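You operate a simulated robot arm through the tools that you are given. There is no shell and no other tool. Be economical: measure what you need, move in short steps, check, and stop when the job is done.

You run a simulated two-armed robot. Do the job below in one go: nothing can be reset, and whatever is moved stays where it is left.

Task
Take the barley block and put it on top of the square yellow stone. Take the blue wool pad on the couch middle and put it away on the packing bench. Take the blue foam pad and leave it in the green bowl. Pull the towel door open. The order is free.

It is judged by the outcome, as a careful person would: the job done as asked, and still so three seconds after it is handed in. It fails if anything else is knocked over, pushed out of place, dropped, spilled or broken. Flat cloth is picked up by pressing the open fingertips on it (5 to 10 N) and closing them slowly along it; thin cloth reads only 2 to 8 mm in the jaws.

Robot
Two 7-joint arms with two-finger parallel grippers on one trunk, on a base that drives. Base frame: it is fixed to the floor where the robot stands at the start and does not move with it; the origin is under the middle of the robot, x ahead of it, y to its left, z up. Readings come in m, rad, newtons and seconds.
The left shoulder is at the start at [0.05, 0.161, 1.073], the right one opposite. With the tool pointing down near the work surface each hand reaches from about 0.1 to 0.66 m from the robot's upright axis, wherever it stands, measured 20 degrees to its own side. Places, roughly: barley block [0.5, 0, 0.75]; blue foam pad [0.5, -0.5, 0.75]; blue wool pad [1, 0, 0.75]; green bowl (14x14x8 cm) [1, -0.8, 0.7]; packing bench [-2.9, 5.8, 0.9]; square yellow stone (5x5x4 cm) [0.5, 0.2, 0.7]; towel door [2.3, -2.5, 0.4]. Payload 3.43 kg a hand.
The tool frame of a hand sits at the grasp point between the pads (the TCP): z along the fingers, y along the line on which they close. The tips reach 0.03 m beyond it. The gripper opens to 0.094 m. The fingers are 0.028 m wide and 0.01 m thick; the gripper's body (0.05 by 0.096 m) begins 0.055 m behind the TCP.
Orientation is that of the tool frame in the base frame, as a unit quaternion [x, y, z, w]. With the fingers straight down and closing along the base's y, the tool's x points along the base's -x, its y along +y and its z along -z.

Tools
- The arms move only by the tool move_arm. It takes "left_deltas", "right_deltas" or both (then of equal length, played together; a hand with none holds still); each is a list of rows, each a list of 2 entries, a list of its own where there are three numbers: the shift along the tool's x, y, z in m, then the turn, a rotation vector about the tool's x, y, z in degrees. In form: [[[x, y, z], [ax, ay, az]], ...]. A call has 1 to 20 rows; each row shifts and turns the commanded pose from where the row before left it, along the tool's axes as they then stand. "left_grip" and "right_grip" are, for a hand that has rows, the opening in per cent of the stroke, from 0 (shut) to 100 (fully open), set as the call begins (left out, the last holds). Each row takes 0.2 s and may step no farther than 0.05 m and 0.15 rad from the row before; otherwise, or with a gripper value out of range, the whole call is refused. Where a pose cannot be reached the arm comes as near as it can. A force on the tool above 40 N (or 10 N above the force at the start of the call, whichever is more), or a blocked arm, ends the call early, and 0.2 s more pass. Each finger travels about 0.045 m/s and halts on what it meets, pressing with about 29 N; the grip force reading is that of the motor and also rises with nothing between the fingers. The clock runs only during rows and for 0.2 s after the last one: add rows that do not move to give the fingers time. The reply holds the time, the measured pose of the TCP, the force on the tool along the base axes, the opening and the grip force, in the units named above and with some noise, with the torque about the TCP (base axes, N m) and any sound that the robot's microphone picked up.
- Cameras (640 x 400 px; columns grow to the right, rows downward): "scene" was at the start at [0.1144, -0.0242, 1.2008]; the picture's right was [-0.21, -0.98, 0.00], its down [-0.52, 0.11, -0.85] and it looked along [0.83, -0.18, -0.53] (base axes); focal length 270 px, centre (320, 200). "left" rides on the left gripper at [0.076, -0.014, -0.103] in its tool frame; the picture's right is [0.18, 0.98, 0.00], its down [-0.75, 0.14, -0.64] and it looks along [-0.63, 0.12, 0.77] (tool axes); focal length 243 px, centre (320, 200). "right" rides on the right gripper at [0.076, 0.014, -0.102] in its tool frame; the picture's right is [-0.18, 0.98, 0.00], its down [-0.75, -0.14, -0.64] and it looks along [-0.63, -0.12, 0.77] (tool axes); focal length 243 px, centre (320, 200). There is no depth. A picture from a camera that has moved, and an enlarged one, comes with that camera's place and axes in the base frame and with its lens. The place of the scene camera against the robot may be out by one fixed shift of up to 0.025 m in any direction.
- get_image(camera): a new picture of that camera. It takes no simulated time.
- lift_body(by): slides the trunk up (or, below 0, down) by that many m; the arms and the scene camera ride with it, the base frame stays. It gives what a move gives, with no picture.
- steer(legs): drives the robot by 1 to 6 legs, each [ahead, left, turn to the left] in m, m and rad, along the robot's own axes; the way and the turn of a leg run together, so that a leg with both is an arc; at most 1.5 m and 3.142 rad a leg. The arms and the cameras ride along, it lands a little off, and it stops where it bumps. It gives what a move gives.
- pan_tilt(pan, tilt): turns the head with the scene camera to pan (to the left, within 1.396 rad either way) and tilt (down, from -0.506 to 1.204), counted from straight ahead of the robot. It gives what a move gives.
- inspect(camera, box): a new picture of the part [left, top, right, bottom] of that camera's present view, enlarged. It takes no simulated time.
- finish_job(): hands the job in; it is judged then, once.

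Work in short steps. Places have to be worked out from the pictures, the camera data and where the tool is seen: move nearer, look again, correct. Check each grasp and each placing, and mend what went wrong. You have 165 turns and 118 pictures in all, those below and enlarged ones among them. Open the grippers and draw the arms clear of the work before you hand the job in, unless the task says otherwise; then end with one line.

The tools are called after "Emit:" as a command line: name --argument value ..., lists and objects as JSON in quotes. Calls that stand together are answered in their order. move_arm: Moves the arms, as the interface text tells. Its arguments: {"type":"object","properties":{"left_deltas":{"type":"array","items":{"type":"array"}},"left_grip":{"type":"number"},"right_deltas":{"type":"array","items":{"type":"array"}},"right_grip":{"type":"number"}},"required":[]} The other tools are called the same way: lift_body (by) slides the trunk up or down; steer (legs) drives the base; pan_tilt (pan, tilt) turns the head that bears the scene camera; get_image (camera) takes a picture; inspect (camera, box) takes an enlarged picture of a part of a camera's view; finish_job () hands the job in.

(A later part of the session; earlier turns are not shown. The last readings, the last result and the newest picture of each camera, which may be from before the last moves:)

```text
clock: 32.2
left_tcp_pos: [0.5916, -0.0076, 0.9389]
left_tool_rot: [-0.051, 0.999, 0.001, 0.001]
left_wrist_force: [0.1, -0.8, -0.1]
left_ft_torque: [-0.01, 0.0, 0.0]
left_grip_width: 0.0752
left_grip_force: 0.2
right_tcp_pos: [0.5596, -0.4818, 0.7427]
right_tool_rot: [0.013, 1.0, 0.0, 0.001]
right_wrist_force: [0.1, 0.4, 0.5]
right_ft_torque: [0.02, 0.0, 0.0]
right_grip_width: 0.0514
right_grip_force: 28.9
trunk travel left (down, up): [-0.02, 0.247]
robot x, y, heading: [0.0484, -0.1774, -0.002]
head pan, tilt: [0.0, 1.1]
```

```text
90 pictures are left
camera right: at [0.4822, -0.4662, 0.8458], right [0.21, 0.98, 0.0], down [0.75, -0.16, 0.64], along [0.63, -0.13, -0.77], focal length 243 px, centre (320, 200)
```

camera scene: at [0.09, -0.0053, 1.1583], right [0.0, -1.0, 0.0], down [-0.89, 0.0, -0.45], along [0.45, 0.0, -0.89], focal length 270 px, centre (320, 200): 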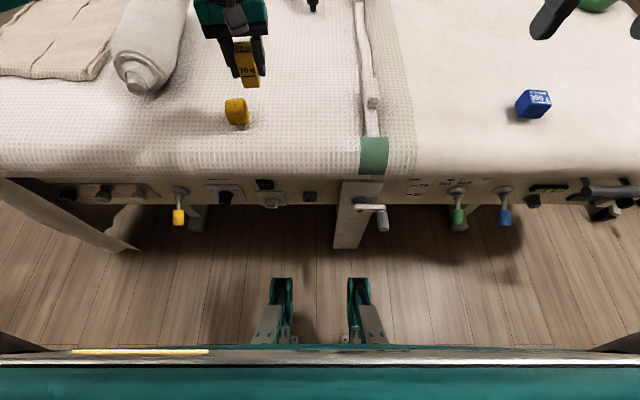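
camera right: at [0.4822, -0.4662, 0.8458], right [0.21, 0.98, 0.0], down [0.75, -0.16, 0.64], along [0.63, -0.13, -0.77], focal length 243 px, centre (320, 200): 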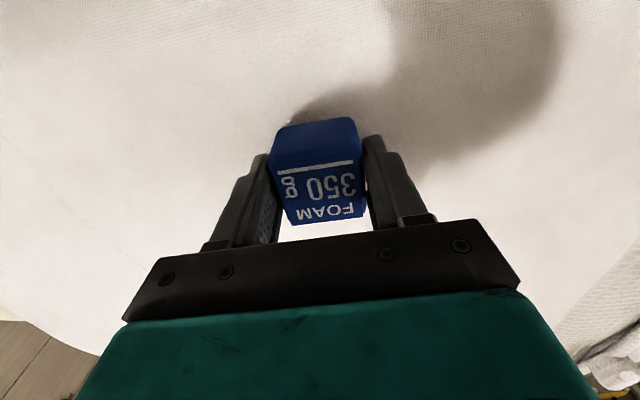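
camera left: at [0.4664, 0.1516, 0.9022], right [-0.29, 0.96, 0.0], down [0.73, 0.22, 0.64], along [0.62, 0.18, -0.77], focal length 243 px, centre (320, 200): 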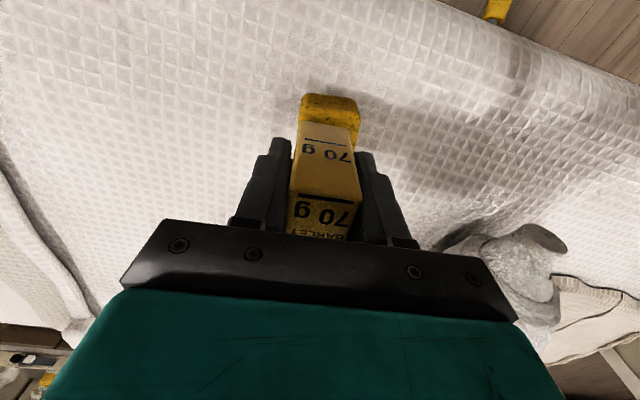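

Squarely gripped at 51 mm. I'll lift, raising the trunk too for driving.

Emit:
move_arm --right_deltas '[[[0, 0, -0.03], [0, 0, 0]], [[0, 0, -0.04], [0, 0, 0]], [[0.03, 0, -0.03], [0, 0, 0]], [[0.04, 0, -0.02], [0, 0, 0]], [[0.04, 0, -0.02], [0, 0, 0]], [[0.04, 0, 0], [0, 0, 0]]]' --right_grip 25

Emit:
lift_body --by 0.16

Emit:
pan_tilt --pan -1.2 --tilt 0.5

Emit:
get_image --camera "scene"

Emit:
get_image --camera "right"

```text
clock: 33.6
left_tcp_pos: [0.591, -0.0067, 0.9387]
left_tool_rot: [-0.051, 0.999, 0.0, 0.001]
left_wrist_force: [0.0, -0.2, 0.4]
left_ft_torque: [-0.02, 0.01, 0.01]
left_grip_width: 0.0754
left_grip_force: 0.1
right_tcp_pos: [0.409, -0.4798, 0.8835]
right_tool_rot: [0.013, 1.0, 0.0, 0.001]
right_wrist_force: [-0.8, -0.7, 0.2]
right_ft_torque: [-0.03, 0.01, 0.03]
right_grip_width: 0.0512
right_grip_force: 29.2
trunk travel left (down, up): [-0.02, 0.247]
robot x, y, heading: [0.0493, -0.1777, -0.003]
head pan, tilt: [0.0, 1.1]
```

```text
clock: 35.5
left_tcp_pos: [0.5904, -0.0064, 1.0991]
left_tool_rot: [-0.052, 0.999, 0.0, 0.001]
left_wrist_force: [-0.2, 0.2, -0.3]
left_ft_torque: [-0.02, 0.01, -0.01]
left_grip_width: 0.0751
left_grip_force: 0.0
right_tcp_pos: [0.409, -0.4785, 1.0443]
right_tool_rot: [0.013, 1.0, 0.0, 0.001]
right_wrist_force: [-0.3, -0.3, -1.5]
right_ft_torque: [-0.02, 0.0, -0.05]
right_grip_width: 0.0508
right_grip_force: 28.8
trunk travel left (down, up): [-0.18, 0.087]
robot x, y, heading: [0.0498, -0.1752, -0.004]
head pan, tilt: [0.0, 1.1]
```

```text
clock: 36.9
left_tcp_pos: [0.5906, -0.0063, 1.0987]
left_tool_rot: [-0.051, 0.999, 0.001, 0.001]
left_wrist_force: [0.2, 0.9, 0.0]
left_ft_torque: [0.02, -0.01, 0.0]
left_grip_width: 0.0753
left_grip_force: 0.1
right_tcp_pos: [0.4092, -0.4784, 1.0424]
right_tool_rot: [0.013, 1.0, 0.001, 0.0]
right_wrist_force: [0.6, 0.4, -1.7]
right_ft_torque: [-0.07, -0.04, 0.0]
right_grip_width: 0.0487
right_grip_force: 29.6
trunk travel left (down, up): [-0.18, 0.087]
robot x, y, heading: [0.045, -0.1793, -0.001]
head pan, tilt: [-1.201, 0.499]
```

```text
89 pictures are left
camera scene: at [0.1099, -0.2676, 1.2859], right [-0.93, -0.36, 0.0], down [-0.17, 0.45, -0.88], along [0.32, -0.82, -0.48], focal length 270 px, centre (320, 200)
```

scene: 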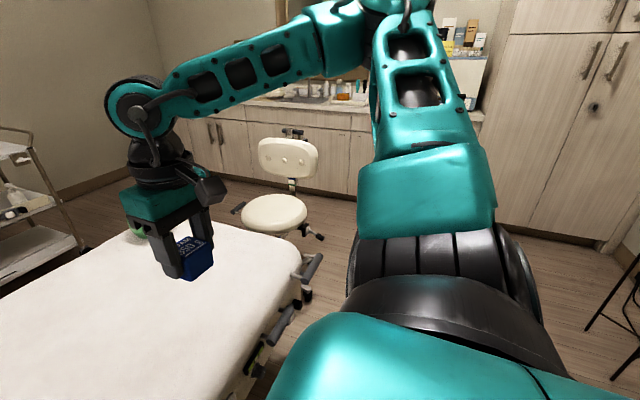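

```text
88 pictures are left
camera right: at [0.3326, -0.463, 1.1475], right [0.21, 0.98, 0.0], down [0.75, -0.16, 0.64], along [0.63, -0.13, -0.77], focal length 243 px, centre (320, 200)
```

right: 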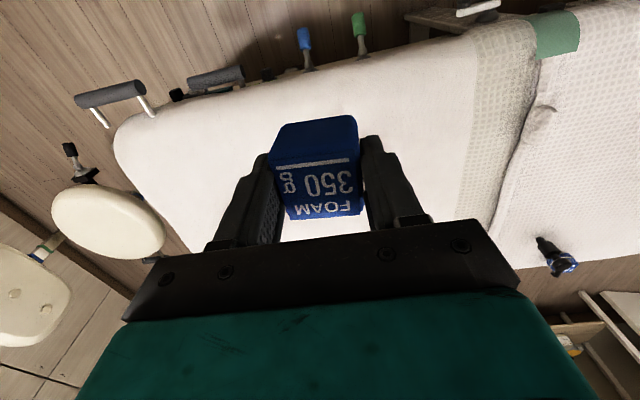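

Foam is held. I'll check the other way round the couch, on the left, and the way to the bench.

Emit:
pan_tilt --pan 1.35 --tilt 0.4

Emit:
get_image --camera "scene"

Emit:
pan_tilt --pan 0.5 --tilt 0.3

Emit:
get_image --camera "scene"

Emit:
pan_tilt --pan -0.5 --tilt 0.4

Emit:
get_image --camera "scene"

```text
clock: 39.2
left_tcp_pos: [0.5922, -0.0069, 1.0994]
left_tool_rot: [-0.052, 0.999, 0.0, 0.001]
left_wrist_force: [-0.2, 0.2, -0.3]
left_ft_torque: [0.04, 0.04, 0.04]
left_grip_width: 0.0753
left_grip_force: 0.1
right_tcp_pos: [0.4093, -0.479, 1.0448]
right_tool_rot: [0.013, 1.0, -0.001, 0.0]
right_wrist_force: [0.6, 0.2, -1.2]
right_ft_torque: [-0.02, 0.01, -0.02]
right_grip_width: 0.048
right_grip_force: 29.2
trunk travel left (down, up): [-0.18, 0.087]
robot x, y, heading: [0.0497, -0.1787, -0.001]
head pan, tilt: [1.349, 0.4]
```

```text
87 pictures are left
camera scene: at [0.0977, -0.0924, 1.2951], right [0.97, -0.22, 0.0], down [-0.09, -0.38, -0.92], along [0.2, 0.9, -0.39], focal length 270 px, centre (320, 200)
```

scene: 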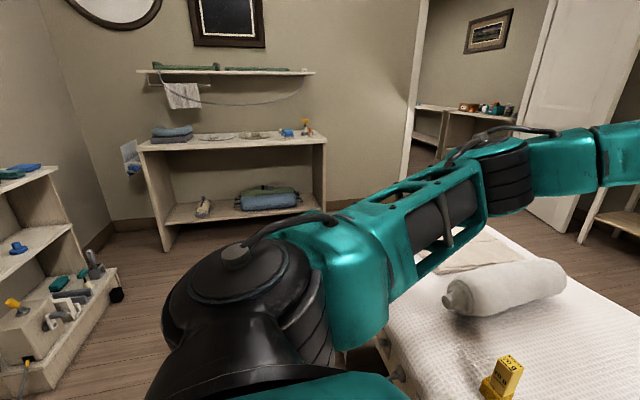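

```text
clock: 40.3
left_tcp_pos: [0.5913, -0.0072, 1.0995]
left_tool_rot: [-0.052, 0.999, 0.0, 0.001]
left_wrist_force: [0.8, 0.5, 0.7]
left_ft_torque: [0.0, -0.01, 0.0]
left_grip_width: 0.0754
left_grip_force: 0.0
right_tcp_pos: [0.4093, -0.4785, 1.0451]
right_tool_rot: [0.013, 1.0, 0.001, 0.001]
right_wrist_force: [-0.9, 0.6, -0.3]
right_ft_torque: [-0.01, 0.02, -0.01]
right_grip_width: 0.0477
right_grip_force: 29.4
trunk travel left (down, up): [-0.18, 0.087]
robot x, y, heading: [0.0506, -0.1767, -0.001]
head pan, tilt: [0.499, 0.3]
```

```text
86 pictures are left
camera scene: at [0.1591, -0.1381, 1.3044], right [0.48, -0.88, 0.0], down [-0.26, -0.14, -0.96], along [0.84, 0.46, -0.3], focal length 270 px, centre (320, 200)
```

scene: 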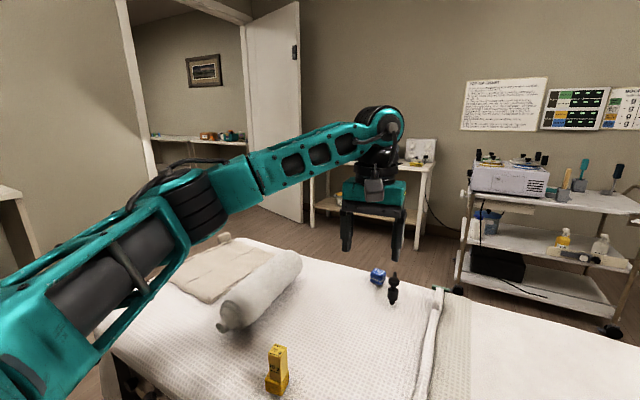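

```text
clock: 41.6
left_tcp_pos: [0.5904, -0.0075, 1.0979]
left_tool_rot: [-0.052, 0.999, 0.0, 0.001]
left_wrist_force: [1.0, 0.2, -0.1]
left_ft_torque: [-0.01, -0.02, 0.01]
left_grip_width: 0.075
left_grip_force: 0.1
right_tcp_pos: [0.4088, -0.4793, 1.0448]
right_tool_rot: [0.013, 1.0, 0.0, 0.001]
right_wrist_force: [-0.8, -0.3, -0.5]
right_ft_torque: [-0.02, -0.02, -0.02]
right_grip_width: 0.0477
right_grip_force: 29.1
trunk travel left (down, up): [-0.18, 0.087]
robot x, y, heading: [0.0483, -0.1757, -0.005]
head pan, tilt: [-0.499, 0.4]
```

```text
85 pictures are left
camera scene: at [0.1584, -0.2271, 1.2951], right [-0.48, -0.88, 0.0], down [-0.34, 0.19, -0.92], along [0.81, -0.44, -0.39], focal length 270 px, centre (320, 200)
```

scene: 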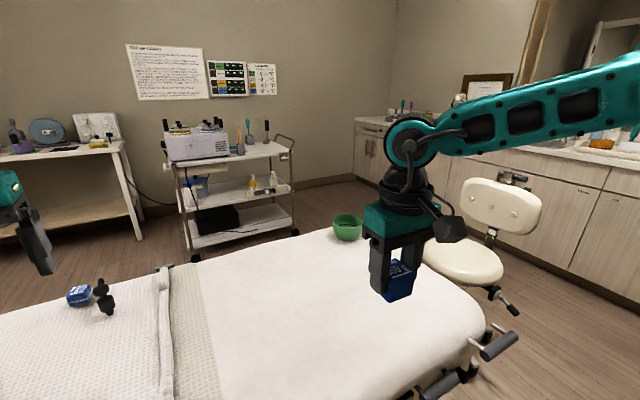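

The left way round is wide (about 1 m) and the far side gap is about 1.2 m. I'll retract the left hand, back off, and drive around the left end.

Emit:
move_arm --left_deltas '[[[0.04, 0.01, 0], [0, 0, 0]], [[0.04, 0.01, 0], [0, 0, 0]], [[0.04, 0.01, 0], [0, 0, 0]], [[0.03, 0.01, 0], [0, 0, 0]], [[0, 0, 0], [0, 0, 0]]]'

Emit:
steer --legs '[[-0.3, 0, 0], [0, 1.0, 0], [0, 0.83, 0]]'

Emit:
pan_tilt --pan 0.0 --tilt 0.6

Emit:
get_image --camera "scene"

```text
clock: 42.8
left_tcp_pos: [0.4365, 0.0162, 1.0978]
left_tool_rot: [-0.052, 0.999, 0.0, 0.0]
left_wrist_force: [0.2, -0.4, 0.2]
left_ft_torque: [-0.01, 0.04, 0.0]
left_grip_width: 0.0752
left_grip_force: 0.0
right_tcp_pos: [0.4088, -0.4791, 1.0434]
right_tool_rot: [0.013, 1.0, 0.001, 0.001]
right_wrist_force: [-0.1, 1.0, -0.6]
right_ft_torque: [-0.03, 0.03, -0.02]
right_grip_width: 0.0474
right_grip_force: 29.1
trunk travel left (down, up): [-0.18, 0.087]
robot x, y, heading: [0.0494, -0.1762, -0.001]
head pan, tilt: [-0.499, 0.4]
```

```text
clock: 53.7
left_tcp_pos: [0.1029, 1.8702, 1.0986]
left_tool_rot: [-0.065, 0.998, 0.001, 0.001]
left_wrist_force: [0.0, 0.6, -0.2]
left_ft_torque: [-0.02, 0.01, 0.0]
left_grip_width: 0.0756
left_grip_force: 0.1
right_tcp_pos: [0.0895, 1.3749, 1.0444]
right_tool_rot: [-0.001, 1.0, 0.001, 0.0]
right_wrist_force: [-0.2, -0.3, -0.8]
right_ft_torque: [-0.02, 0.01, 0.03]
right_grip_width: 0.0472
right_grip_force: 29.5
trunk travel left (down, up): [-0.18, 0.087]
robot x, y, heading: [-0.2771, 1.6664, 0.026]
head pan, tilt: [-0.499, 0.4]
```

```text
clock: 54.7
left_tcp_pos: [0.1051, 1.8709, 1.0988]
left_tool_rot: [-0.066, 0.998, 0.0, 0.001]
left_wrist_force: [-0.2, 0.1, 0.4]
left_ft_torque: [-0.01, 0.01, -0.02]
left_grip_width: 0.0752
left_grip_force: 0.0
right_tcp_pos: [0.0898, 1.3749, 1.0444]
right_tool_rot: [-0.001, 1.0, 0.001, 0.001]
right_wrist_force: [-0.4, 0.1, -0.7]
right_ft_torque: [0.0, -0.01, 0.01]
right_grip_width: 0.0469
right_grip_force: 29.2
trunk travel left (down, up): [-0.18, 0.087]
robot x, y, heading: [-0.2751, 1.6657, 0.025]
head pan, tilt: [0.0, 0.6]
```

```text
84 pictures are left
camera scene: at [-0.1609, 1.6645, 1.2769], right [0.02, -1.0, 0.0], down [-0.56, -0.01, -0.83], along [0.82, 0.02, -0.56], focal length 270 px, centre (320, 200)
```

scene: 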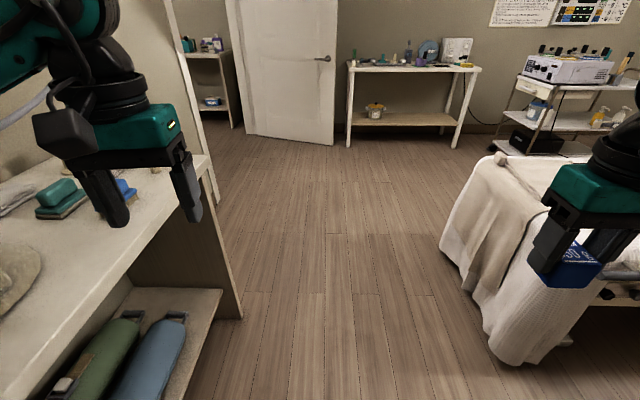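

The corridor runs from y ≈ 0.93 to 2.09. I'll recentre and drive ahead to x ≈ 1.7.

Emit:
steer --legs '[[0, -0.13, -0.025], [1.0, 0, 0], [0.95, 0, 0]]'

Emit:
pan_tilt --pan -1.3 --tilt 0.5

Emit:
get_image --camera "scene"

Emit:
pan_tilt --pan 1.2 --tilt 0.4

Emit:
get_image --camera "scene"

```text
clock: 65.3
left_tcp_pos: [2.0504, 1.7768, 1.098]
left_tool_rot: [-0.067, 0.998, -0.001, 0.001]
left_wrist_force: [0.5, 0.3, -0.5]
left_ft_torque: [0.01, -0.01, -0.01]
left_grip_width: 0.0753
left_grip_force: 0.0
right_tcp_pos: [2.0392, 1.2827, 1.0444]
right_tool_rot: [-0.003, 1.0, 0.001, 0.001]
right_wrist_force: [0.5, 1.1, -0.5]
right_ft_torque: [0.0, 0.04, 0.03]
right_grip_width: 0.0471
right_grip_force: 28.3
trunk travel left (down, up): [-0.18, 0.087]
robot x, y, heading: [1.6728, 1.5688, 0.03]
head pan, tilt: [0.0, 0.6]
```

```text
clock: 66.8
left_tcp_pos: [2.0497, 1.7762, 1.0995]
left_tool_rot: [-0.068, 0.998, 0.001, 0.001]
left_wrist_force: [1.2, -0.7, 0.2]
left_ft_torque: [0.0, -0.02, 0.01]
left_grip_width: 0.0754
left_grip_force: 0.1
right_tcp_pos: [2.039, 1.2813, 1.0438]
right_tool_rot: [-0.003, 1.0, 0.002, 0.001]
right_wrist_force: [-0.1, 0.2, -1.1]
right_ft_torque: [0.02, 0.01, 0.0]
right_grip_width: 0.047
right_grip_force: 28.9
trunk travel left (down, up): [-0.18, 0.087]
robot x, y, heading: [1.6717, 1.5748, 0.026]
head pan, tilt: [-1.3, 0.499]
```

```text
83 pictures are left
camera scene: at [1.7247, 1.4804, 1.286], right [-0.96, -0.3, 0.0], down [-0.14, 0.46, -0.88], along [0.26, -0.84, -0.48], focal length 270 px, centre (320, 200)
```

scene: 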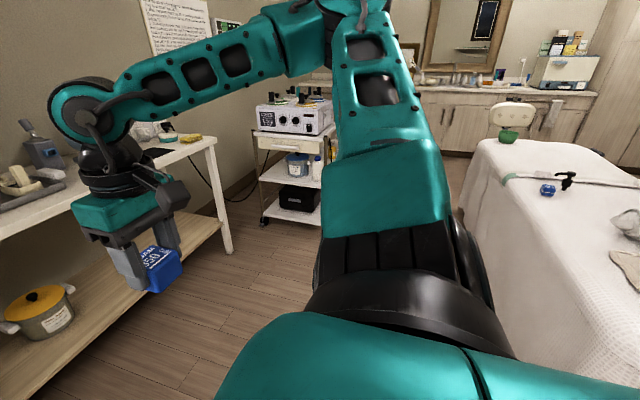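

```text
clock: 69.0
left_tcp_pos: [2.0497, 1.7774, 1.0985]
left_tool_rot: [-0.068, 0.998, 0.001, 0.001]
left_wrist_force: [0.2, 0.5, 0.5]
left_ft_torque: [0.0, -0.01, 0.02]
left_grip_width: 0.0754
left_grip_force: 0.2
right_tcp_pos: [2.0395, 1.2825, 1.0447]
right_tool_rot: [-0.002, 1.0, 0.0, 0.0]
right_wrist_force: [-0.7, 0.3, 0.3]
right_ft_torque: [-0.01, -0.02, 0.02]
right_grip_width: 0.047
right_grip_force: 29.1
trunk travel left (down, up): [-0.18, 0.087]
robot x, y, heading: [1.6713, 1.5685, 0.029]
head pan, tilt: [1.201, 0.4]
```

```text
82 pictures are left
camera scene: at [1.7287, 1.6546, 1.2951], right [0.94, -0.33, 0.0], down [-0.13, -0.37, -0.92], along [0.31, 0.87, -0.39], focal length 270 px, centre (320, 200)
```

scene: 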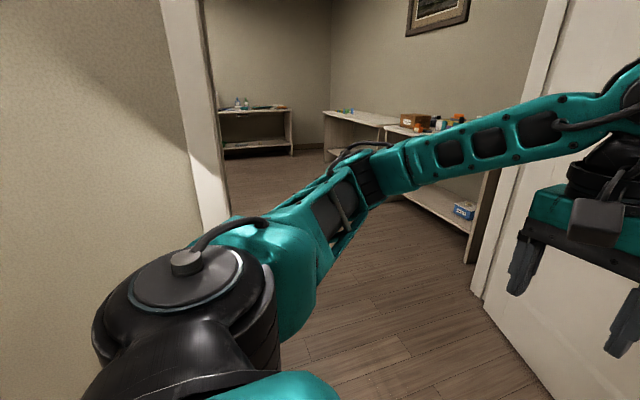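

The room allows a turn here. I'll turn round to face the couch, then strafe along the far side toward the bowl.

Emit:
steer --legs '[[0, 0, 1.55], [0, 0, 1.555], [0, 1.3, 0], [0, 1.3, 0]]'

Emit:
pan_tilt --pan -0.2 --tilt 0.75

Emit:
get_image --camera "scene"

Emit:
get_image --camera "right"

```text
clock: 89.1
left_tcp_pos: [1.2234, -1.1972, 1.0989]
left_tool_rot: [0.999, 0.044, -0.001, 0.0]
left_wrist_force: [0.6, -1.1, -0.1]
left_ft_torque: [0.02, 0.0, -0.02]
left_grip_width: 0.0751
left_grip_force: 0.1
right_tcp_pos: [1.2572, -0.703, 1.0437]
right_tool_rot: [1.0, -0.021, -0.001, 0.001]
right_wrist_force: [-0.2, -0.1, -1.0]
right_ft_torque: [0.0, 0.0, 0.02]
right_grip_width: 0.047
right_grip_force: 29.1
trunk travel left (down, up): [-0.18, 0.087]
robot x, y, heading: [1.615, -1.0105, 3.125]
head pan, tilt: [1.201, 0.4]
```

```text
clock: 90.6
left_tcp_pos: [1.222, -1.1973, 1.0995]
left_tool_rot: [0.999, 0.044, 0.0, 0.0]
left_wrist_force: [-0.2, -0.9, -0.5]
left_ft_torque: [0.01, 0.03, -0.04]
left_grip_width: 0.0753
left_grip_force: 0.0
right_tcp_pos: [1.2581, -0.7028, 1.0436]
right_tool_rot: [1.0, -0.021, -0.001, 0.0]
right_wrist_force: [-0.1, 0.4, 0.1]
right_ft_torque: [-0.01, 0.0, 0.0]
right_grip_width: 0.0471
right_grip_force: 29.0
trunk travel left (down, up): [-0.18, 0.087]
robot x, y, heading: [1.6126, -1.0087, 3.122]
head pan, tilt: [-0.201, 0.75]
```

```text
81 pictures are left
camera scene: at [1.4779, -0.996, 1.264], right [0.22, 0.98, 0.0], down [0.67, -0.15, -0.73], along [-0.71, 0.16, -0.68], focal length 270 px, centre (320, 200)
```

scene: 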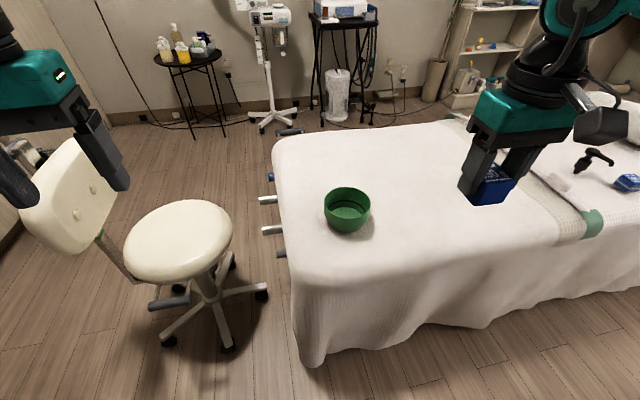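

```text
80 pictures are left
camera right: at [1.3332, -0.72, 1.1475], right [-0.23, -0.97, 0.0], down [-0.75, 0.17, 0.64], along [-0.63, 0.14, -0.77], focal length 243 px, centre (320, 200)
```

right: 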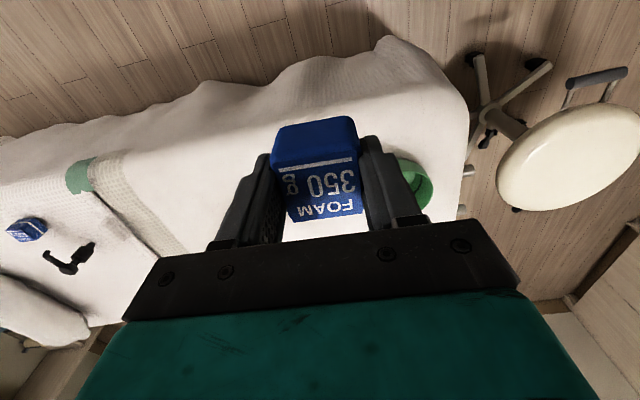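

The bowl is near (1.01, −0.82). I'll edge the base 8 cm closer and 9 cm left for reach, then look again.

Emit:
steer --legs '[[0.08, 0.09, 0.015]]'

Emit:
move_arm --right_deltas '[[[-0.01, -0.03, 0], [0, 0, 0]], [[-0.01, -0.03, 0], [0, 0, 0]], [[0, 0, 0], [0, 0, 0]]]'

Emit:
get_image --camera "scene"

Emit:
get_image --camera "right"

```text
clock: 91.9
left_tcp_pos: [1.147, -1.2934, 1.0976]
left_tool_rot: [0.999, 0.052, -0.001, -0.001]
left_wrist_force: [0.3, -0.4, 0.4]
left_ft_torque: [0.03, -0.03, 0.04]
left_grip_width: 0.0751
left_grip_force: 0.1
right_tcp_pos: [1.1744, -0.7983, 1.0447]
right_tool_rot: [1.0, -0.014, 0.0, 0.0]
right_wrist_force: [0.1, -0.2, -0.1]
right_ft_torque: [0.01, 0.01, 0.01]
right_grip_width: 0.0471
right_grip_force: 28.8
trunk travel left (down, up): [-0.18, 0.087]
robot x, y, heading: [1.5343, -1.0978, 3.138]
head pan, tilt: [-0.201, 0.75]
```

```text
clock: 92.7
left_tcp_pos: [1.1472, -1.2933, 1.0995]
left_tool_rot: [0.999, 0.052, 0.0, -0.001]
left_wrist_force: [-0.8, 0.0, -0.4]
left_ft_torque: [0.02, -0.01, -0.03]
left_grip_width: 0.0752
left_grip_force: 0.1
right_tcp_pos: [1.1558, -0.7359, 1.0444]
right_tool_rot: [1.0, -0.013, -0.001, 0.0]
right_wrist_force: [0.2, 0.5, -0.1]
right_ft_torque: [0.0, 0.03, 0.01]
right_grip_width: 0.047
right_grip_force: 28.8
trunk travel left (down, up): [-0.18, 0.087]
robot x, y, heading: [1.5371, -1.0965, 3.141]
head pan, tilt: [-0.201, 0.75]
```

```text
79 pictures are left
camera scene: at [1.3992, -1.0875, 1.264], right [0.2, 0.98, 0.0], down [0.67, -0.14, -0.73], along [-0.72, 0.15, -0.68], focal length 270 px, centre (320, 200)
```

scene: 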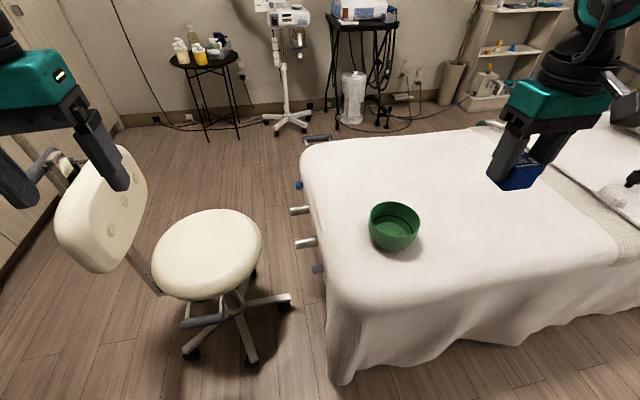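

```text
78 pictures are left
camera right: at [1.2309, -0.7524, 1.1478], right [-0.21, -0.98, 0.0], down [-0.75, 0.16, 0.64], along [-0.63, 0.13, -0.77], focal length 243 px, centre (320, 200)
```

right: 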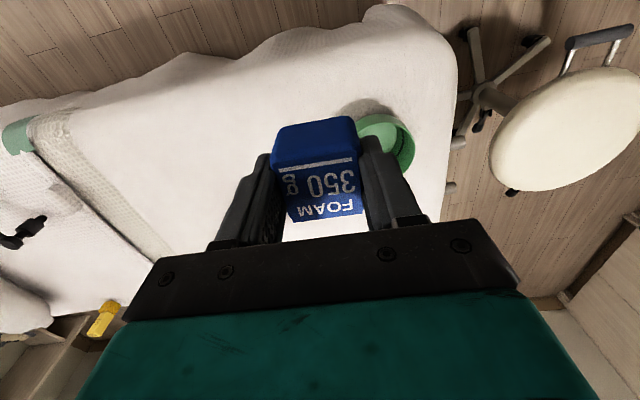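

I'll move the right hand aside so that its camera sees the whole bowl.

Emit:
move_arm --right_deltas '[[[-0.03, -0.03, 0.02], [0, 0, 0]], [[-0.03, -0.03, 0.02], [0, 0, 0]], [[0, -0.01, 0], [0, 0, 0]]]'

Emit:
get_image --camera "right"

```text
clock: 93.5
left_tcp_pos: [1.1471, -1.2916, 1.1]
left_tool_rot: [0.999, 0.052, -0.001, 0.0]
left_wrist_force: [-0.6, -0.2, -0.1]
left_ft_torque: [-0.03, -0.01, 0.0]
left_grip_width: 0.0753
left_grip_force: 0.1
right_tcp_pos: [1.098, -0.6663, 1.0042]
right_tool_rot: [1.0, -0.013, -0.001, 0.0]
right_wrist_force: [0.4, 0.8, -0.6]
right_ft_torque: [0.01, 0.02, 0.03]
right_grip_width: 0.047
right_grip_force: 29.6
trunk travel left (down, up): [-0.18, 0.087]
robot x, y, heading: [1.5339, -1.0962, 3.138]
head pan, tilt: [-0.201, 0.75]
```

```text
77 pictures are left
camera right: at [1.1741, -0.6816, 1.1074], right [-0.21, -0.98, 0.0], down [-0.75, 0.16, 0.64], along [-0.63, 0.13, -0.77], focal length 243 px, centre (320, 200)
```

right: 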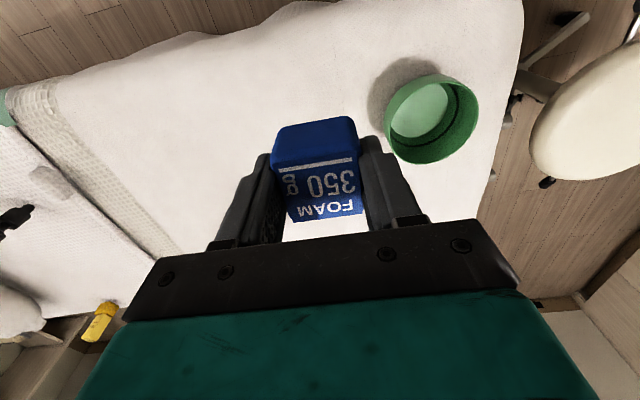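

The bowl centre is at about (1.01, −0.81). I'll move above it and then check from the scene camera.

Emit:
move_arm --right_deltas '[[[-0.022, 0.0358, 0], [0, 0, 0]], [[-0.022, 0.0358, 0], [0, 0, 0]], [[-0.022, 0.0358, 0], [0, 0, 0]], [[-0.022, 0.0358, 0], [0, 0, 0]], [[0, 0, 0.04], [0, 0, 0]], [[0, 0, 0.04], [0, 0, 0]], [[0, 0, 0], [0, 0, 0]]]'

Emit:
inspect --camera "scene" --box '[320, 80, 520, 280]'

Emit:
get_image --camera "right"

```text
clock: 95.1
left_tcp_pos: [1.1478, -1.292, 1.0983]
left_tool_rot: [0.999, 0.051, -0.001, 0.0]
left_wrist_force: [-0.2, 0.5, 0.3]
left_ft_torque: [-0.03, 0.03, 0.03]
left_grip_width: 0.0752
left_grip_force: 0.1
right_tcp_pos: [1.0057, -0.8073, 0.9243]
right_tool_rot: [1.0, -0.013, -0.001, 0.001]
right_wrist_force: [-0.3, 0.5, 0.2]
right_ft_torque: [-0.02, 0.03, -0.02]
right_grip_width: 0.0469
right_grip_force: 28.9
trunk travel left (down, up): [-0.18, 0.087]
robot x, y, heading: [1.533, -1.0985, 3.14]
head pan, tilt: [-0.201, 0.75]
```

```text
2.00 times, centred on (420, 180) of scene
camera zoom: at [1.3993, -1.0874, 1.264], right [0.2, 0.98, 0.0], down [0.67, -0.14, -0.73], along [-0.72, 0.15, -0.68], focal length 540 px, centre (120, 240)
```

zoom: 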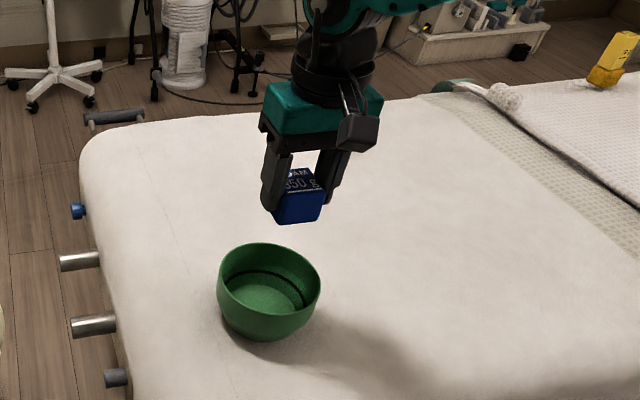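

```text
75 pictures are left
camera right: at [1.081, -0.8236, 1.0272], right [-0.21, -0.98, 0.0], down [-0.75, 0.16, 0.64], along [-0.63, 0.13, -0.77], focal length 243 px, centre (320, 200)
```

right: 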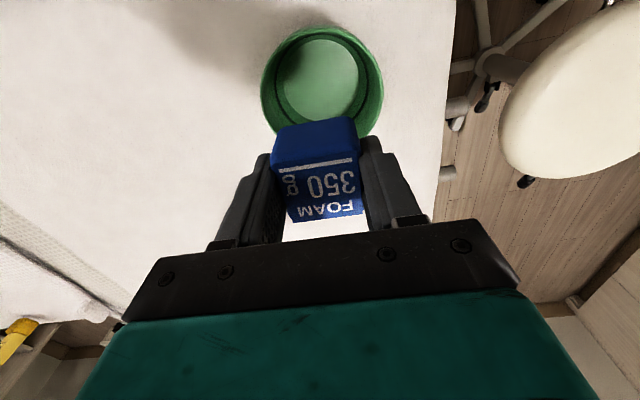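

Nearly centred; I'll correct by about 6 mm and lower the whole trunk, which takes the hand straight down into the bowl.

Emit:
move_arm --right_deltas '[[[0.006, 0.005, 0], [0, 0, 0]], [[0, 0, 0], [0, 0, 0]]]'

Emit:
lift_body --by -0.11

Emit:
get_image --camera "right"

Emit:
inspect --camera "scene" --box '[320, 80, 520, 280]'

```text
clock: 95.7
left_tcp_pos: [1.148, -1.2925, 1.0991]
left_tool_rot: [0.999, 0.051, 0.0, 0.0]
left_wrist_force: [0.3, 0.4, 0.5]
left_ft_torque: [0.01, 0.0, 0.01]
left_grip_width: 0.0752
left_grip_force: 0.1
right_tcp_pos: [1.0118, -0.8126, 0.9255]
right_tool_rot: [1.0, -0.013, -0.001, 0.001]
right_wrist_force: [-0.1, -0.4, -0.6]
right_ft_torque: [0.0, -0.02, -0.01]
right_grip_width: 0.0472
right_grip_force: 28.8
trunk travel left (down, up): [-0.18, 0.087]
robot x, y, heading: [1.5377, -1.0966, 3.139]
head pan, tilt: [-0.201, 0.75]
```

```text
clock: 97.1
left_tcp_pos: [1.1484, -1.2931, 0.9899]
left_tool_rot: [0.999, 0.051, -0.001, 0.001]
left_wrist_force: [-0.4, 0.8, 0.3]
left_ft_torque: [0.0, 0.01, -0.04]
left_grip_width: 0.0752
left_grip_force: 0.1
right_tcp_pos: [1.0113, -0.8113, 0.8141]
right_tool_rot: [1.0, -0.013, -0.002, 0.002]
right_wrist_force: [0.3, -0.1, -0.2]
right_ft_torque: [0.02, -0.03, -0.02]
right_grip_width: 0.0469
right_grip_force: 29.1
trunk travel left (down, up): [-0.07, 0.197]
robot x, y, heading: [1.5338, -1.0955, 3.135]
head pan, tilt: [-0.201, 0.75]
```

```text
74 pictures are left
camera right: at [1.0866, -0.8279, 0.9179], right [-0.21, -0.98, 0.0], down [-0.75, 0.16, 0.64], along [-0.63, 0.13, -0.77], focal length 243 px, centre (320, 200)
```

right: 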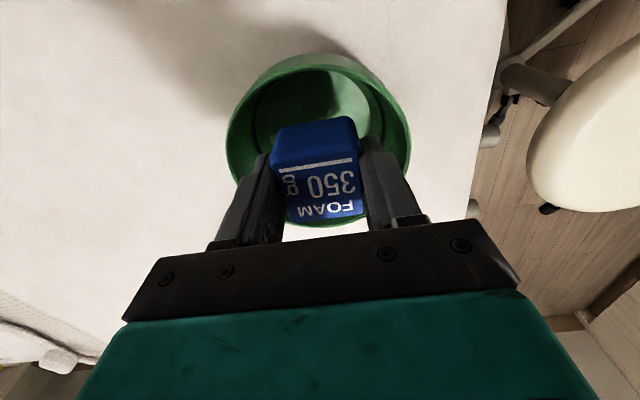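

```text
2.00 times, centred on (420, 180) of scene
camera zoom: at [1.3993, -1.0874, 1.1541], right [0.2, 0.98, 0.0], down [0.67, -0.14, -0.73], along [-0.72, 0.15, -0.68], focal length 540 px, centre (120, 240)
```

zoom: 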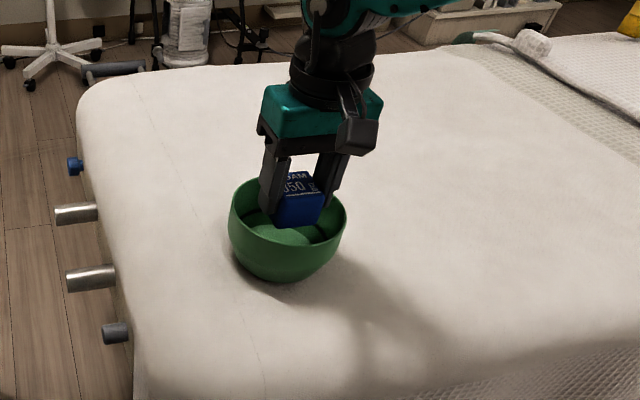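

Well centred. I'll nudge 5 mm, go down another 45 mm and release.

Emit:
move_arm --right_deltas '[[[0.005, 0, 0], [0, 0, 0]], [[0, 0, 0], [0, 0, 0]]]'

Emit:
lift_body --by -0.045

Emit:
inspect --camera "scene" --box '[320, 80, 520, 280]'

```text
clock: 97.7
left_tcp_pos: [1.1479, -1.2942, 0.9885]
left_tool_rot: [0.999, 0.051, -0.001, 0.0]
left_wrist_force: [-0.2, -0.5, 0.1]
left_ft_torque: [-0.02, 0.04, 0.0]
left_grip_width: 0.0754
left_grip_force: 0.0
right_tcp_pos: [1.0159, -0.8118, 0.8145]
right_tool_rot: [1.0, -0.013, -0.001, 0.002]
right_wrist_force: [-0.3, -0.9, 0.0]
right_ft_torque: [-0.01, -0.01, -0.01]
right_grip_width: 0.0471
right_grip_force: 29.1
trunk travel left (down, up): [-0.07, 0.197]
robot x, y, heading: [1.5308, -1.0998, 3.141]
head pan, tilt: [-0.201, 0.75]
```

```text
clock: 98.6
left_tcp_pos: [1.1476, -1.2927, 0.945]
left_tool_rot: [0.999, 0.051, 0.0, -0.001]
left_wrist_force: [-0.5, -0.6, 0.0]
left_ft_torque: [0.01, 0.02, 0.0]
left_grip_width: 0.0751
left_grip_force: 0.0
right_tcp_pos: [1.0168, -0.8108, 0.77]
right_tool_rot: [1.0, -0.013, -0.001, 0.0]
right_wrist_force: [0.1, 0.2, 0.6]
right_ft_torque: [0.02, -0.02, -0.03]
right_grip_width: 0.0468
right_grip_force: 29.4
trunk travel left (down, up): [-0.025, 0.242]
robot x, y, heading: [1.5351, -1.0956, 3.135]
head pan, tilt: [-0.201, 0.75]
```

```text
2.00 times, centred on (420, 180) of scene
camera zoom: at [1.3993, -1.0874, 1.109], right [0.2, 0.98, 0.0], down [0.67, -0.14, -0.73], along [-0.72, 0.15, -0.68], focal length 540 px, centre (120, 240)
```

zoom: 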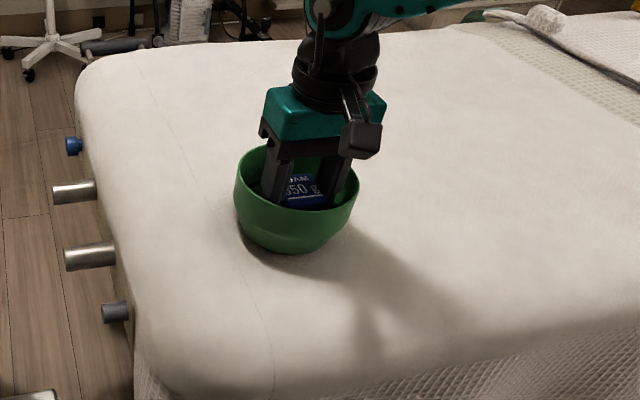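

Block is well inside the bowl. I'll lower slightly until contact.

Emit:
lift_body --by -0.012

```text
clock: 99.2
left_tcp_pos: [1.148, -1.2932, 0.9317]
left_tool_rot: [0.999, 0.051, 0.0, 0.0]
left_wrist_force: [0.2, 0.5, 0.5]
left_ft_torque: [-0.04, 0.0, -0.03]
left_grip_width: 0.0754
left_grip_force: 0.1
right_tcp_pos: [1.0167, -0.8111, 0.7586]
right_tool_rot: [1.0, -0.013, -0.001, 0.0]
right_wrist_force: [-1.3, -0.7, -0.5]
right_ft_torque: [0.06, 0.01, 0.01]
right_grip_width: 0.0468
right_grip_force: 28.9
trunk travel left (down, up): [-0.013, 0.254]
robot x, y, heading: [1.5346, -1.1023, 3.142]
head pan, tilt: [-0.201, 0.75]
```

Bottom is about 5 mm above the bowl floor. I'll release with a small opening.

Emit:
move_arm --right_deltas '[[[0, 0, 0], [0, 0, 0]], [[0, 0, 0], [0, 0, 0]], [[0, 0, 0], [0, 0, 0]]]' --right_grip 66

Emit:
lift_body --by 0.17

Emit:
get_image --camera "right"

```text
clock: 100.0
left_tcp_pos: [1.1461, -1.2927, 0.9319]
left_tool_rot: [0.999, 0.051, -0.001, 0.0]
left_wrist_force: [-0.3, 0.4, -0.7]
left_ft_torque: [0.0, -0.03, 0.02]
left_grip_width: 0.0754
left_grip_force: 0.0
right_tcp_pos: [1.0155, -0.8098, 0.7574]
right_tool_rot: [1.0, -0.014, -0.001, 0.001]
right_wrist_force: [-1.5, 0.7, 1.4]
right_ft_torque: [0.02, 0.03, 0.01]
right_grip_width: 0.0588
right_grip_force: 0.0
trunk travel left (down, up): [-0.013, 0.254]
robot x, y, heading: [1.532, -1.0993, 3.137]
head pan, tilt: [-0.201, 0.75]
```

```text
clock: 101.9
left_tcp_pos: [1.1488, -1.2929, 1.1012]
left_tool_rot: [0.999, 0.051, -0.001, 0.001]
left_wrist_force: [0.9, 0.2, -0.7]
left_ft_torque: [-0.02, 0.01, 0.03]
left_grip_width: 0.0752
left_grip_force: 0.0
right_tcp_pos: [1.0162, -0.8116, 0.9274]
right_tool_rot: [1.0, -0.013, 0.0, 0.001]
right_wrist_force: [-0.7, 0.4, 0.2]
right_ft_torque: [-0.01, 0.0, -0.02]
right_grip_width: 0.0618
right_grip_force: 0.1
trunk travel left (down, up): [-0.183, 0.084]
robot x, y, heading: [1.5326, -1.1008, 3.143]
head pan, tilt: [-0.201, 0.75]
```

```text
71 pictures are left
camera right: at [1.0916, -0.8279, 1.0309], right [-0.21, -0.98, 0.0], down [-0.75, 0.16, 0.64], along [-0.63, 0.13, -0.77], focal length 243 px, centre (320, 200)
```

right: 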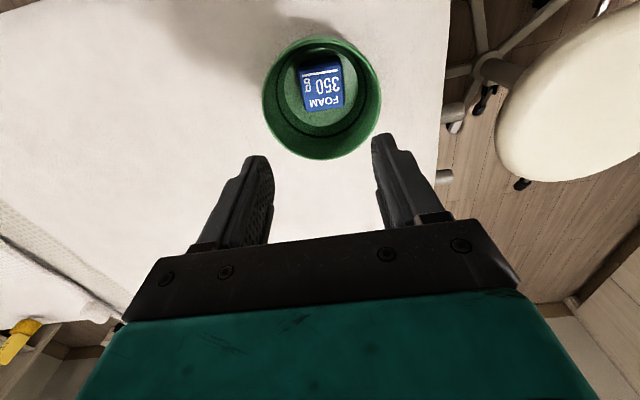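

The foam is in the bowl. I'll retract the right hand, back off, turn toward the counter side and look for the towel door.

Emit:
move_arm --right_deltas '[[[0.03, -0.01, -0.04], [0, 0, 0]], [[0.04, -0.01, -0.04], [0, 0, 0]], [[0.04, 0, -0.04], [0, 0, 0]], [[0.04, 0, -0.03], [0, 0, 0]], [[0, 0, 0], [0, 0, 0]]]'

Emit:
steer --legs '[[-0.12, 0, 0], [0, 0, 1.57]]'

Emit:
pan_tilt --pan 0.25 --tilt 0.45

Emit:
get_image --camera "scene"

```text
refused: row 1 steps farther than a row can; nothing moved
```

```text
clock: 107.0
left_tcp_pos: [1.8501, -1.484, 1.1017]
left_tool_rot: [0.667, 0.745, 0.0, 0.0]
left_wrist_force: [0.6, 0.7, 0.5]
left_ft_torque: [0.01, 0.03, 0.03]
left_grip_width: 0.0752
left_grip_force: 0.1
right_tcp_pos: [1.3699, -1.6185, 0.9264]
right_tool_rot: [0.715, 0.7, 0.0, 0.001]
right_wrist_force: [0.1, -0.2, 0.5]
right_ft_torque: [0.02, 0.0, -0.01]
right_grip_width: 0.0619
right_grip_force: 0.1
trunk travel left (down, up): [-0.183, 0.084]
robot x, y, heading: [1.6517, -1.1, -1.565]
head pan, tilt: [-0.201, 0.75]
```

```text
clock: 107.8
left_tcp_pos: [1.8509, -1.4845, 1.1015]
left_tool_rot: [0.667, 0.745, -0.001, 0.001]
left_wrist_force: [-0.1, 0.4, -0.3]
left_ft_torque: [0.02, 0.0, 0.0]
left_grip_width: 0.0754
left_grip_force: 0.1
right_tcp_pos: [1.3709, -1.6186, 0.9274]
right_tool_rot: [0.715, 0.699, 0.0, 0.001]
right_wrist_force: [-0.3, -0.4, -0.2]
right_ft_torque: [0.02, -0.02, -0.01]
right_grip_width: 0.0619
right_grip_force: 0.1
trunk travel left (down, up): [-0.183, 0.084]
robot x, y, heading: [1.6553, -1.1006, -1.569]
head pan, tilt: [0.25, 0.45]
```

```text
70 pictures are left
camera scene: at [1.6645, -1.2334, 1.2934], right [-0.97, -0.25, 0.0], down [-0.11, 0.42, -0.9], along [0.23, -0.87, -0.44], focal length 270 px, centre (320, 200)
```

scene: 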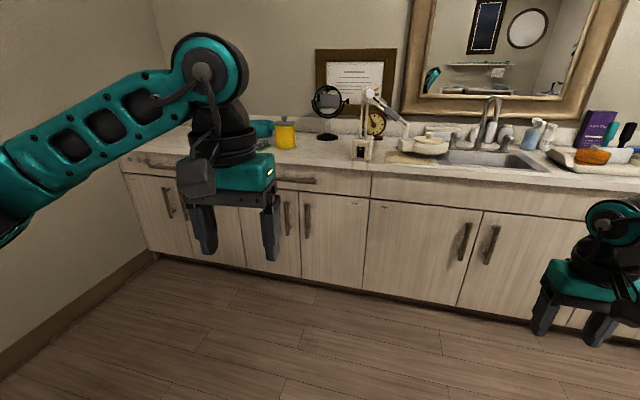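

The given place projects near the pair of handles at about (285–307, 220). I'll inspect the doors.

Emit:
inspect --camera "scene" --box '[120, 130, 400, 305]'

Emit:
inspect --camera "scene" --box '[340, 170, 640, 350]'

```text
2.29 times, centred on (260, 218) of scene
camera zoom: at [1.6645, -1.2334, 1.2934], right [-0.97, -0.25, 0.0], down [-0.11, 0.42, -0.9], along [0.23, -0.87, -0.44], focal length 617 px, centre (457, 160)
```

zoom: 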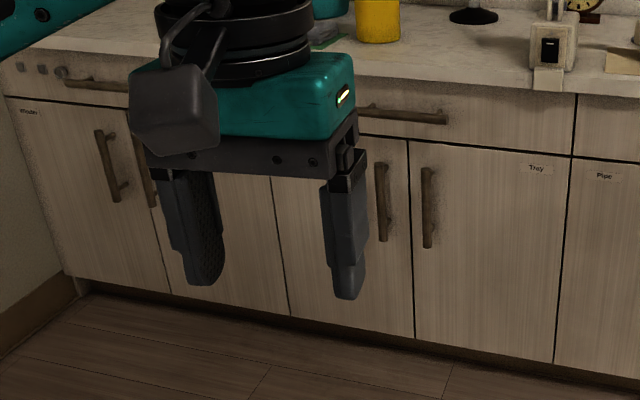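

```text
2.13 times, centred on (490, 260) of scene
camera zoom: at [1.6645, -1.2334, 1.2934], right [-0.97, -0.25, 0.0], down [-0.11, 0.42, -0.9], along [0.23, -0.87, -0.44], focal length 576 px, centre (-43, 72)
```

zoom: 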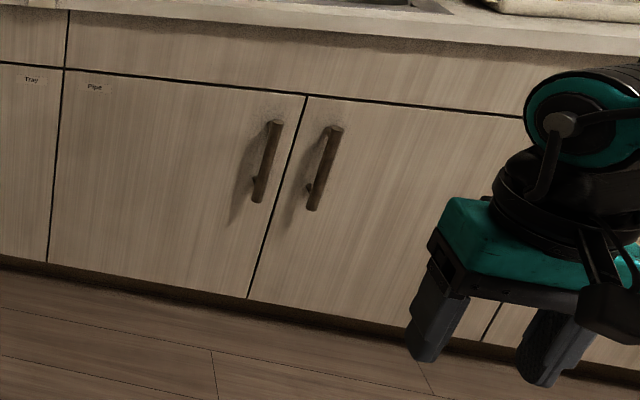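

Labels are Tray, Pipe and so on; the two middle ones are hidden by the hand. I'll retract the right hand and drive ahead and left to read them.

Emit:
move_arm --right_deltas '[[[0.03, -0.01, -0.03], [0, 0, 0]], [[0.03, -0.01, -0.03], [0, 0, 0]], [[0.03, 0, -0.03], [0, 0, 0]], [[0.03, 0, -0.03], [0, 0, 0]], [[0, 0, 0], [0, 0, 0]]]'

Emit:
steer --legs '[[0.35, 0, 0], [0, 0.3, 0]]'

Emit:
pan_tilt --pan 0.0 --tilt 0.6

Emit:
get_image --camera "scene"

Emit:
inspect --camera "scene" --box '[180, 120, 420, 270]'

```text
clock: 109.0
left_tcp_pos: [1.851, -1.4847, 1.1022]
left_tool_rot: [0.667, 0.745, -0.001, 0.001]
left_wrist_force: [0.1, 0.8, -0.1]
left_ft_torque: [0.02, -0.05, 0.0]
left_grip_width: 0.0754
left_grip_force: 0.0
right_tcp_pos: [1.3531, -1.4977, 1.0462]
right_tool_rot: [0.714, 0.7, 0.001, 0.0]
right_wrist_force: [0.1, -0.2, -0.3]
right_ft_torque: [-0.03, -0.02, -0.02]
right_grip_width: 0.0618
right_grip_force: 0.1
trunk travel left (down, up): [-0.183, 0.084]
robot x, y, heading: [1.6566, -1.0985, -1.568]
head pan, tilt: [0.25, 0.45]
```

```text
clock: 112.9
left_tcp_pos: [2.1523, -1.8255, 1.1013]
left_tool_rot: [0.667, 0.745, -0.001, 0.001]
left_wrist_force: [0.2, 0.2, 0.5]
left_ft_torque: [-0.02, -0.01, -0.03]
left_grip_width: 0.075
left_grip_force: 0.1
right_tcp_pos: [1.6548, -1.8427, 1.0474]
right_tool_rot: [0.713, 0.701, -0.001, 0.001]
right_wrist_force: [1.0, 0.3, -0.5]
right_ft_torque: [-0.02, 0.01, -0.03]
right_grip_width: 0.062
right_grip_force: 0.0
trunk travel left (down, up): [-0.183, 0.084]
robot x, y, heading: [1.9531, -1.4381, -1.563]
head pan, tilt: [0.25, 0.45]
```

```text
clock: 113.7
left_tcp_pos: [2.1517, -1.8259, 1.102]
left_tool_rot: [0.666, 0.746, -0.001, 0.001]
left_wrist_force: [0.3, 0.2, 0.1]
left_ft_torque: [-0.01, -0.03, 0.0]
left_grip_width: 0.0752
left_grip_force: 0.1
right_tcp_pos: [1.6549, -1.8437, 1.0466]
right_tool_rot: [0.713, 0.701, 0.0, 0.001]
right_wrist_force: [-0.6, -0.5, 0.0]
right_ft_torque: [0.01, 0.01, -0.01]
right_grip_width: 0.0619
right_grip_force: 0.1
trunk travel left (down, up): [-0.183, 0.084]
robot x, y, heading: [1.9507, -1.4413, -1.564]
head pan, tilt: [0.0, 0.6]
```

```text
67 pictures are left
camera scene: at [1.9423, -1.576, 1.2799], right [-1.0, -0.01, 0.0], down [-0.01, 0.56, -0.83], along [0.01, -0.83, -0.56], focal length 270 px, centre (320, 200)
```

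scene: 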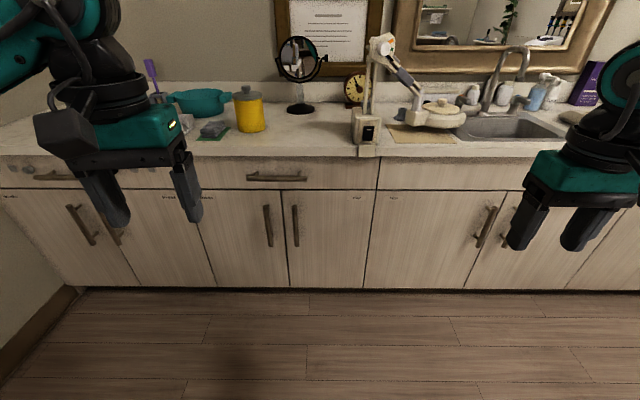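

```text
2.67 times, centred on (300, 195) of scene
camera zoom: at [1.9423, -1.576, 1.2799], right [-1.0, -0.01, 0.0], down [-0.01, 0.56, -0.83], along [0.01, -0.83, -0.56], focal length 720 px, centre (373, 213)
```

zoom: 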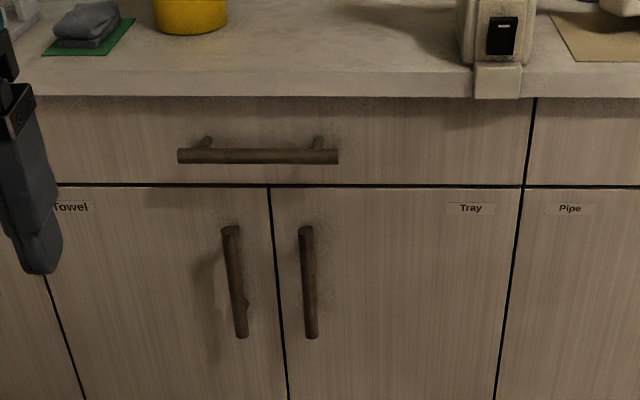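

The Towel door is the third from the left: hinge on its left (x ≈ 2.47), handle near (2.17, −2.46), z 0.43–0.66. I'll use the left hand held horizontally: first forward and square up, then pitch it level.

Emit:
move_arm --left_deltas '[[[-0.04, 0, 0], [0, 0, 3.2]], [[-0.04, 0, 0], [0, 0, 3.2]], [[-0.03, 0, 0], [0, 0, 0]], [[0, 0, 0], [0, -8.2, 0]], [[0, 0, 0], [0, -8.2, 0]], [[0, 0, 0], [0, -8.2, 0]], [[0, 0, 0], [0, -8.2, 0]], [[0, 0, 0], [0, -8.2, 0]], [[0, 0, 0], [0, -8.2, 0]], [[0, 0, 0], [0, -8.2, 0]], [[0, 0, 0], [0, -8.2, 0]], [[0, 0, 0], [0, -8.2, 0]], [[0, 0, 0], [0, -8.2, 0]], [[0, 0, 0], [0, -8, 0]], [[0, 0, 0], [0, 0, 0]]]' --left_grip 100

Emit:
get_image --camera "left"

```text
clock: 116.9
left_tcp_pos: [2.1599, -1.9364, 1.1096]
left_tool_rot: [0.564, 0.556, -0.433, 0.431]
left_wrist_force: [0.0, 0.4, -1.0]
left_ft_torque: [0.02, 0.0, 0.03]
left_grip_width: 0.0939
left_grip_force: 0.0
left hand out of reach, approached as far as the arm can: row 13, 14
right_tcp_pos: [1.6546, -1.8434, 1.046]
right_tool_rot: [0.712, 0.702, 0.0, 0.001]
right_wrist_force: [-0.7, -0.2, -0.4]
right_ft_torque: [0.02, 0.03, -0.01]
right_grip_width: 0.0618
right_grip_force: 0.1
trunk travel left (down, up): [-0.183, 0.084]
robot x, y, heading: [1.9509, -1.443, -1.563]
head pan, tilt: [0.0, 0.6]
```

```text
65 pictures are left
camera left: at [2.1488, -1.8186, 1.0613], right [0.98, 0.04, -0.17], down [0.14, 0.43, 0.89], along [0.11, -0.9, 0.42], focal length 243 px, centre (320, 200)
```

left: 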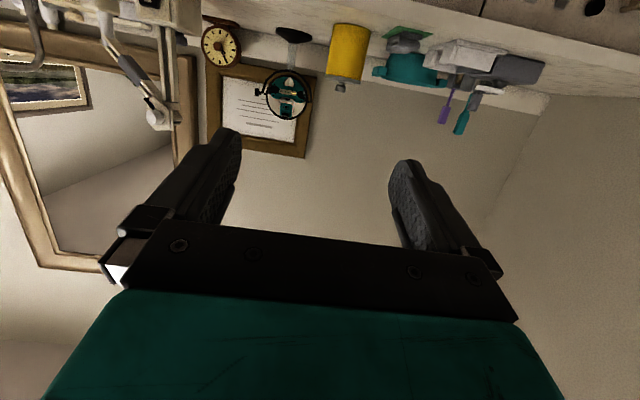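

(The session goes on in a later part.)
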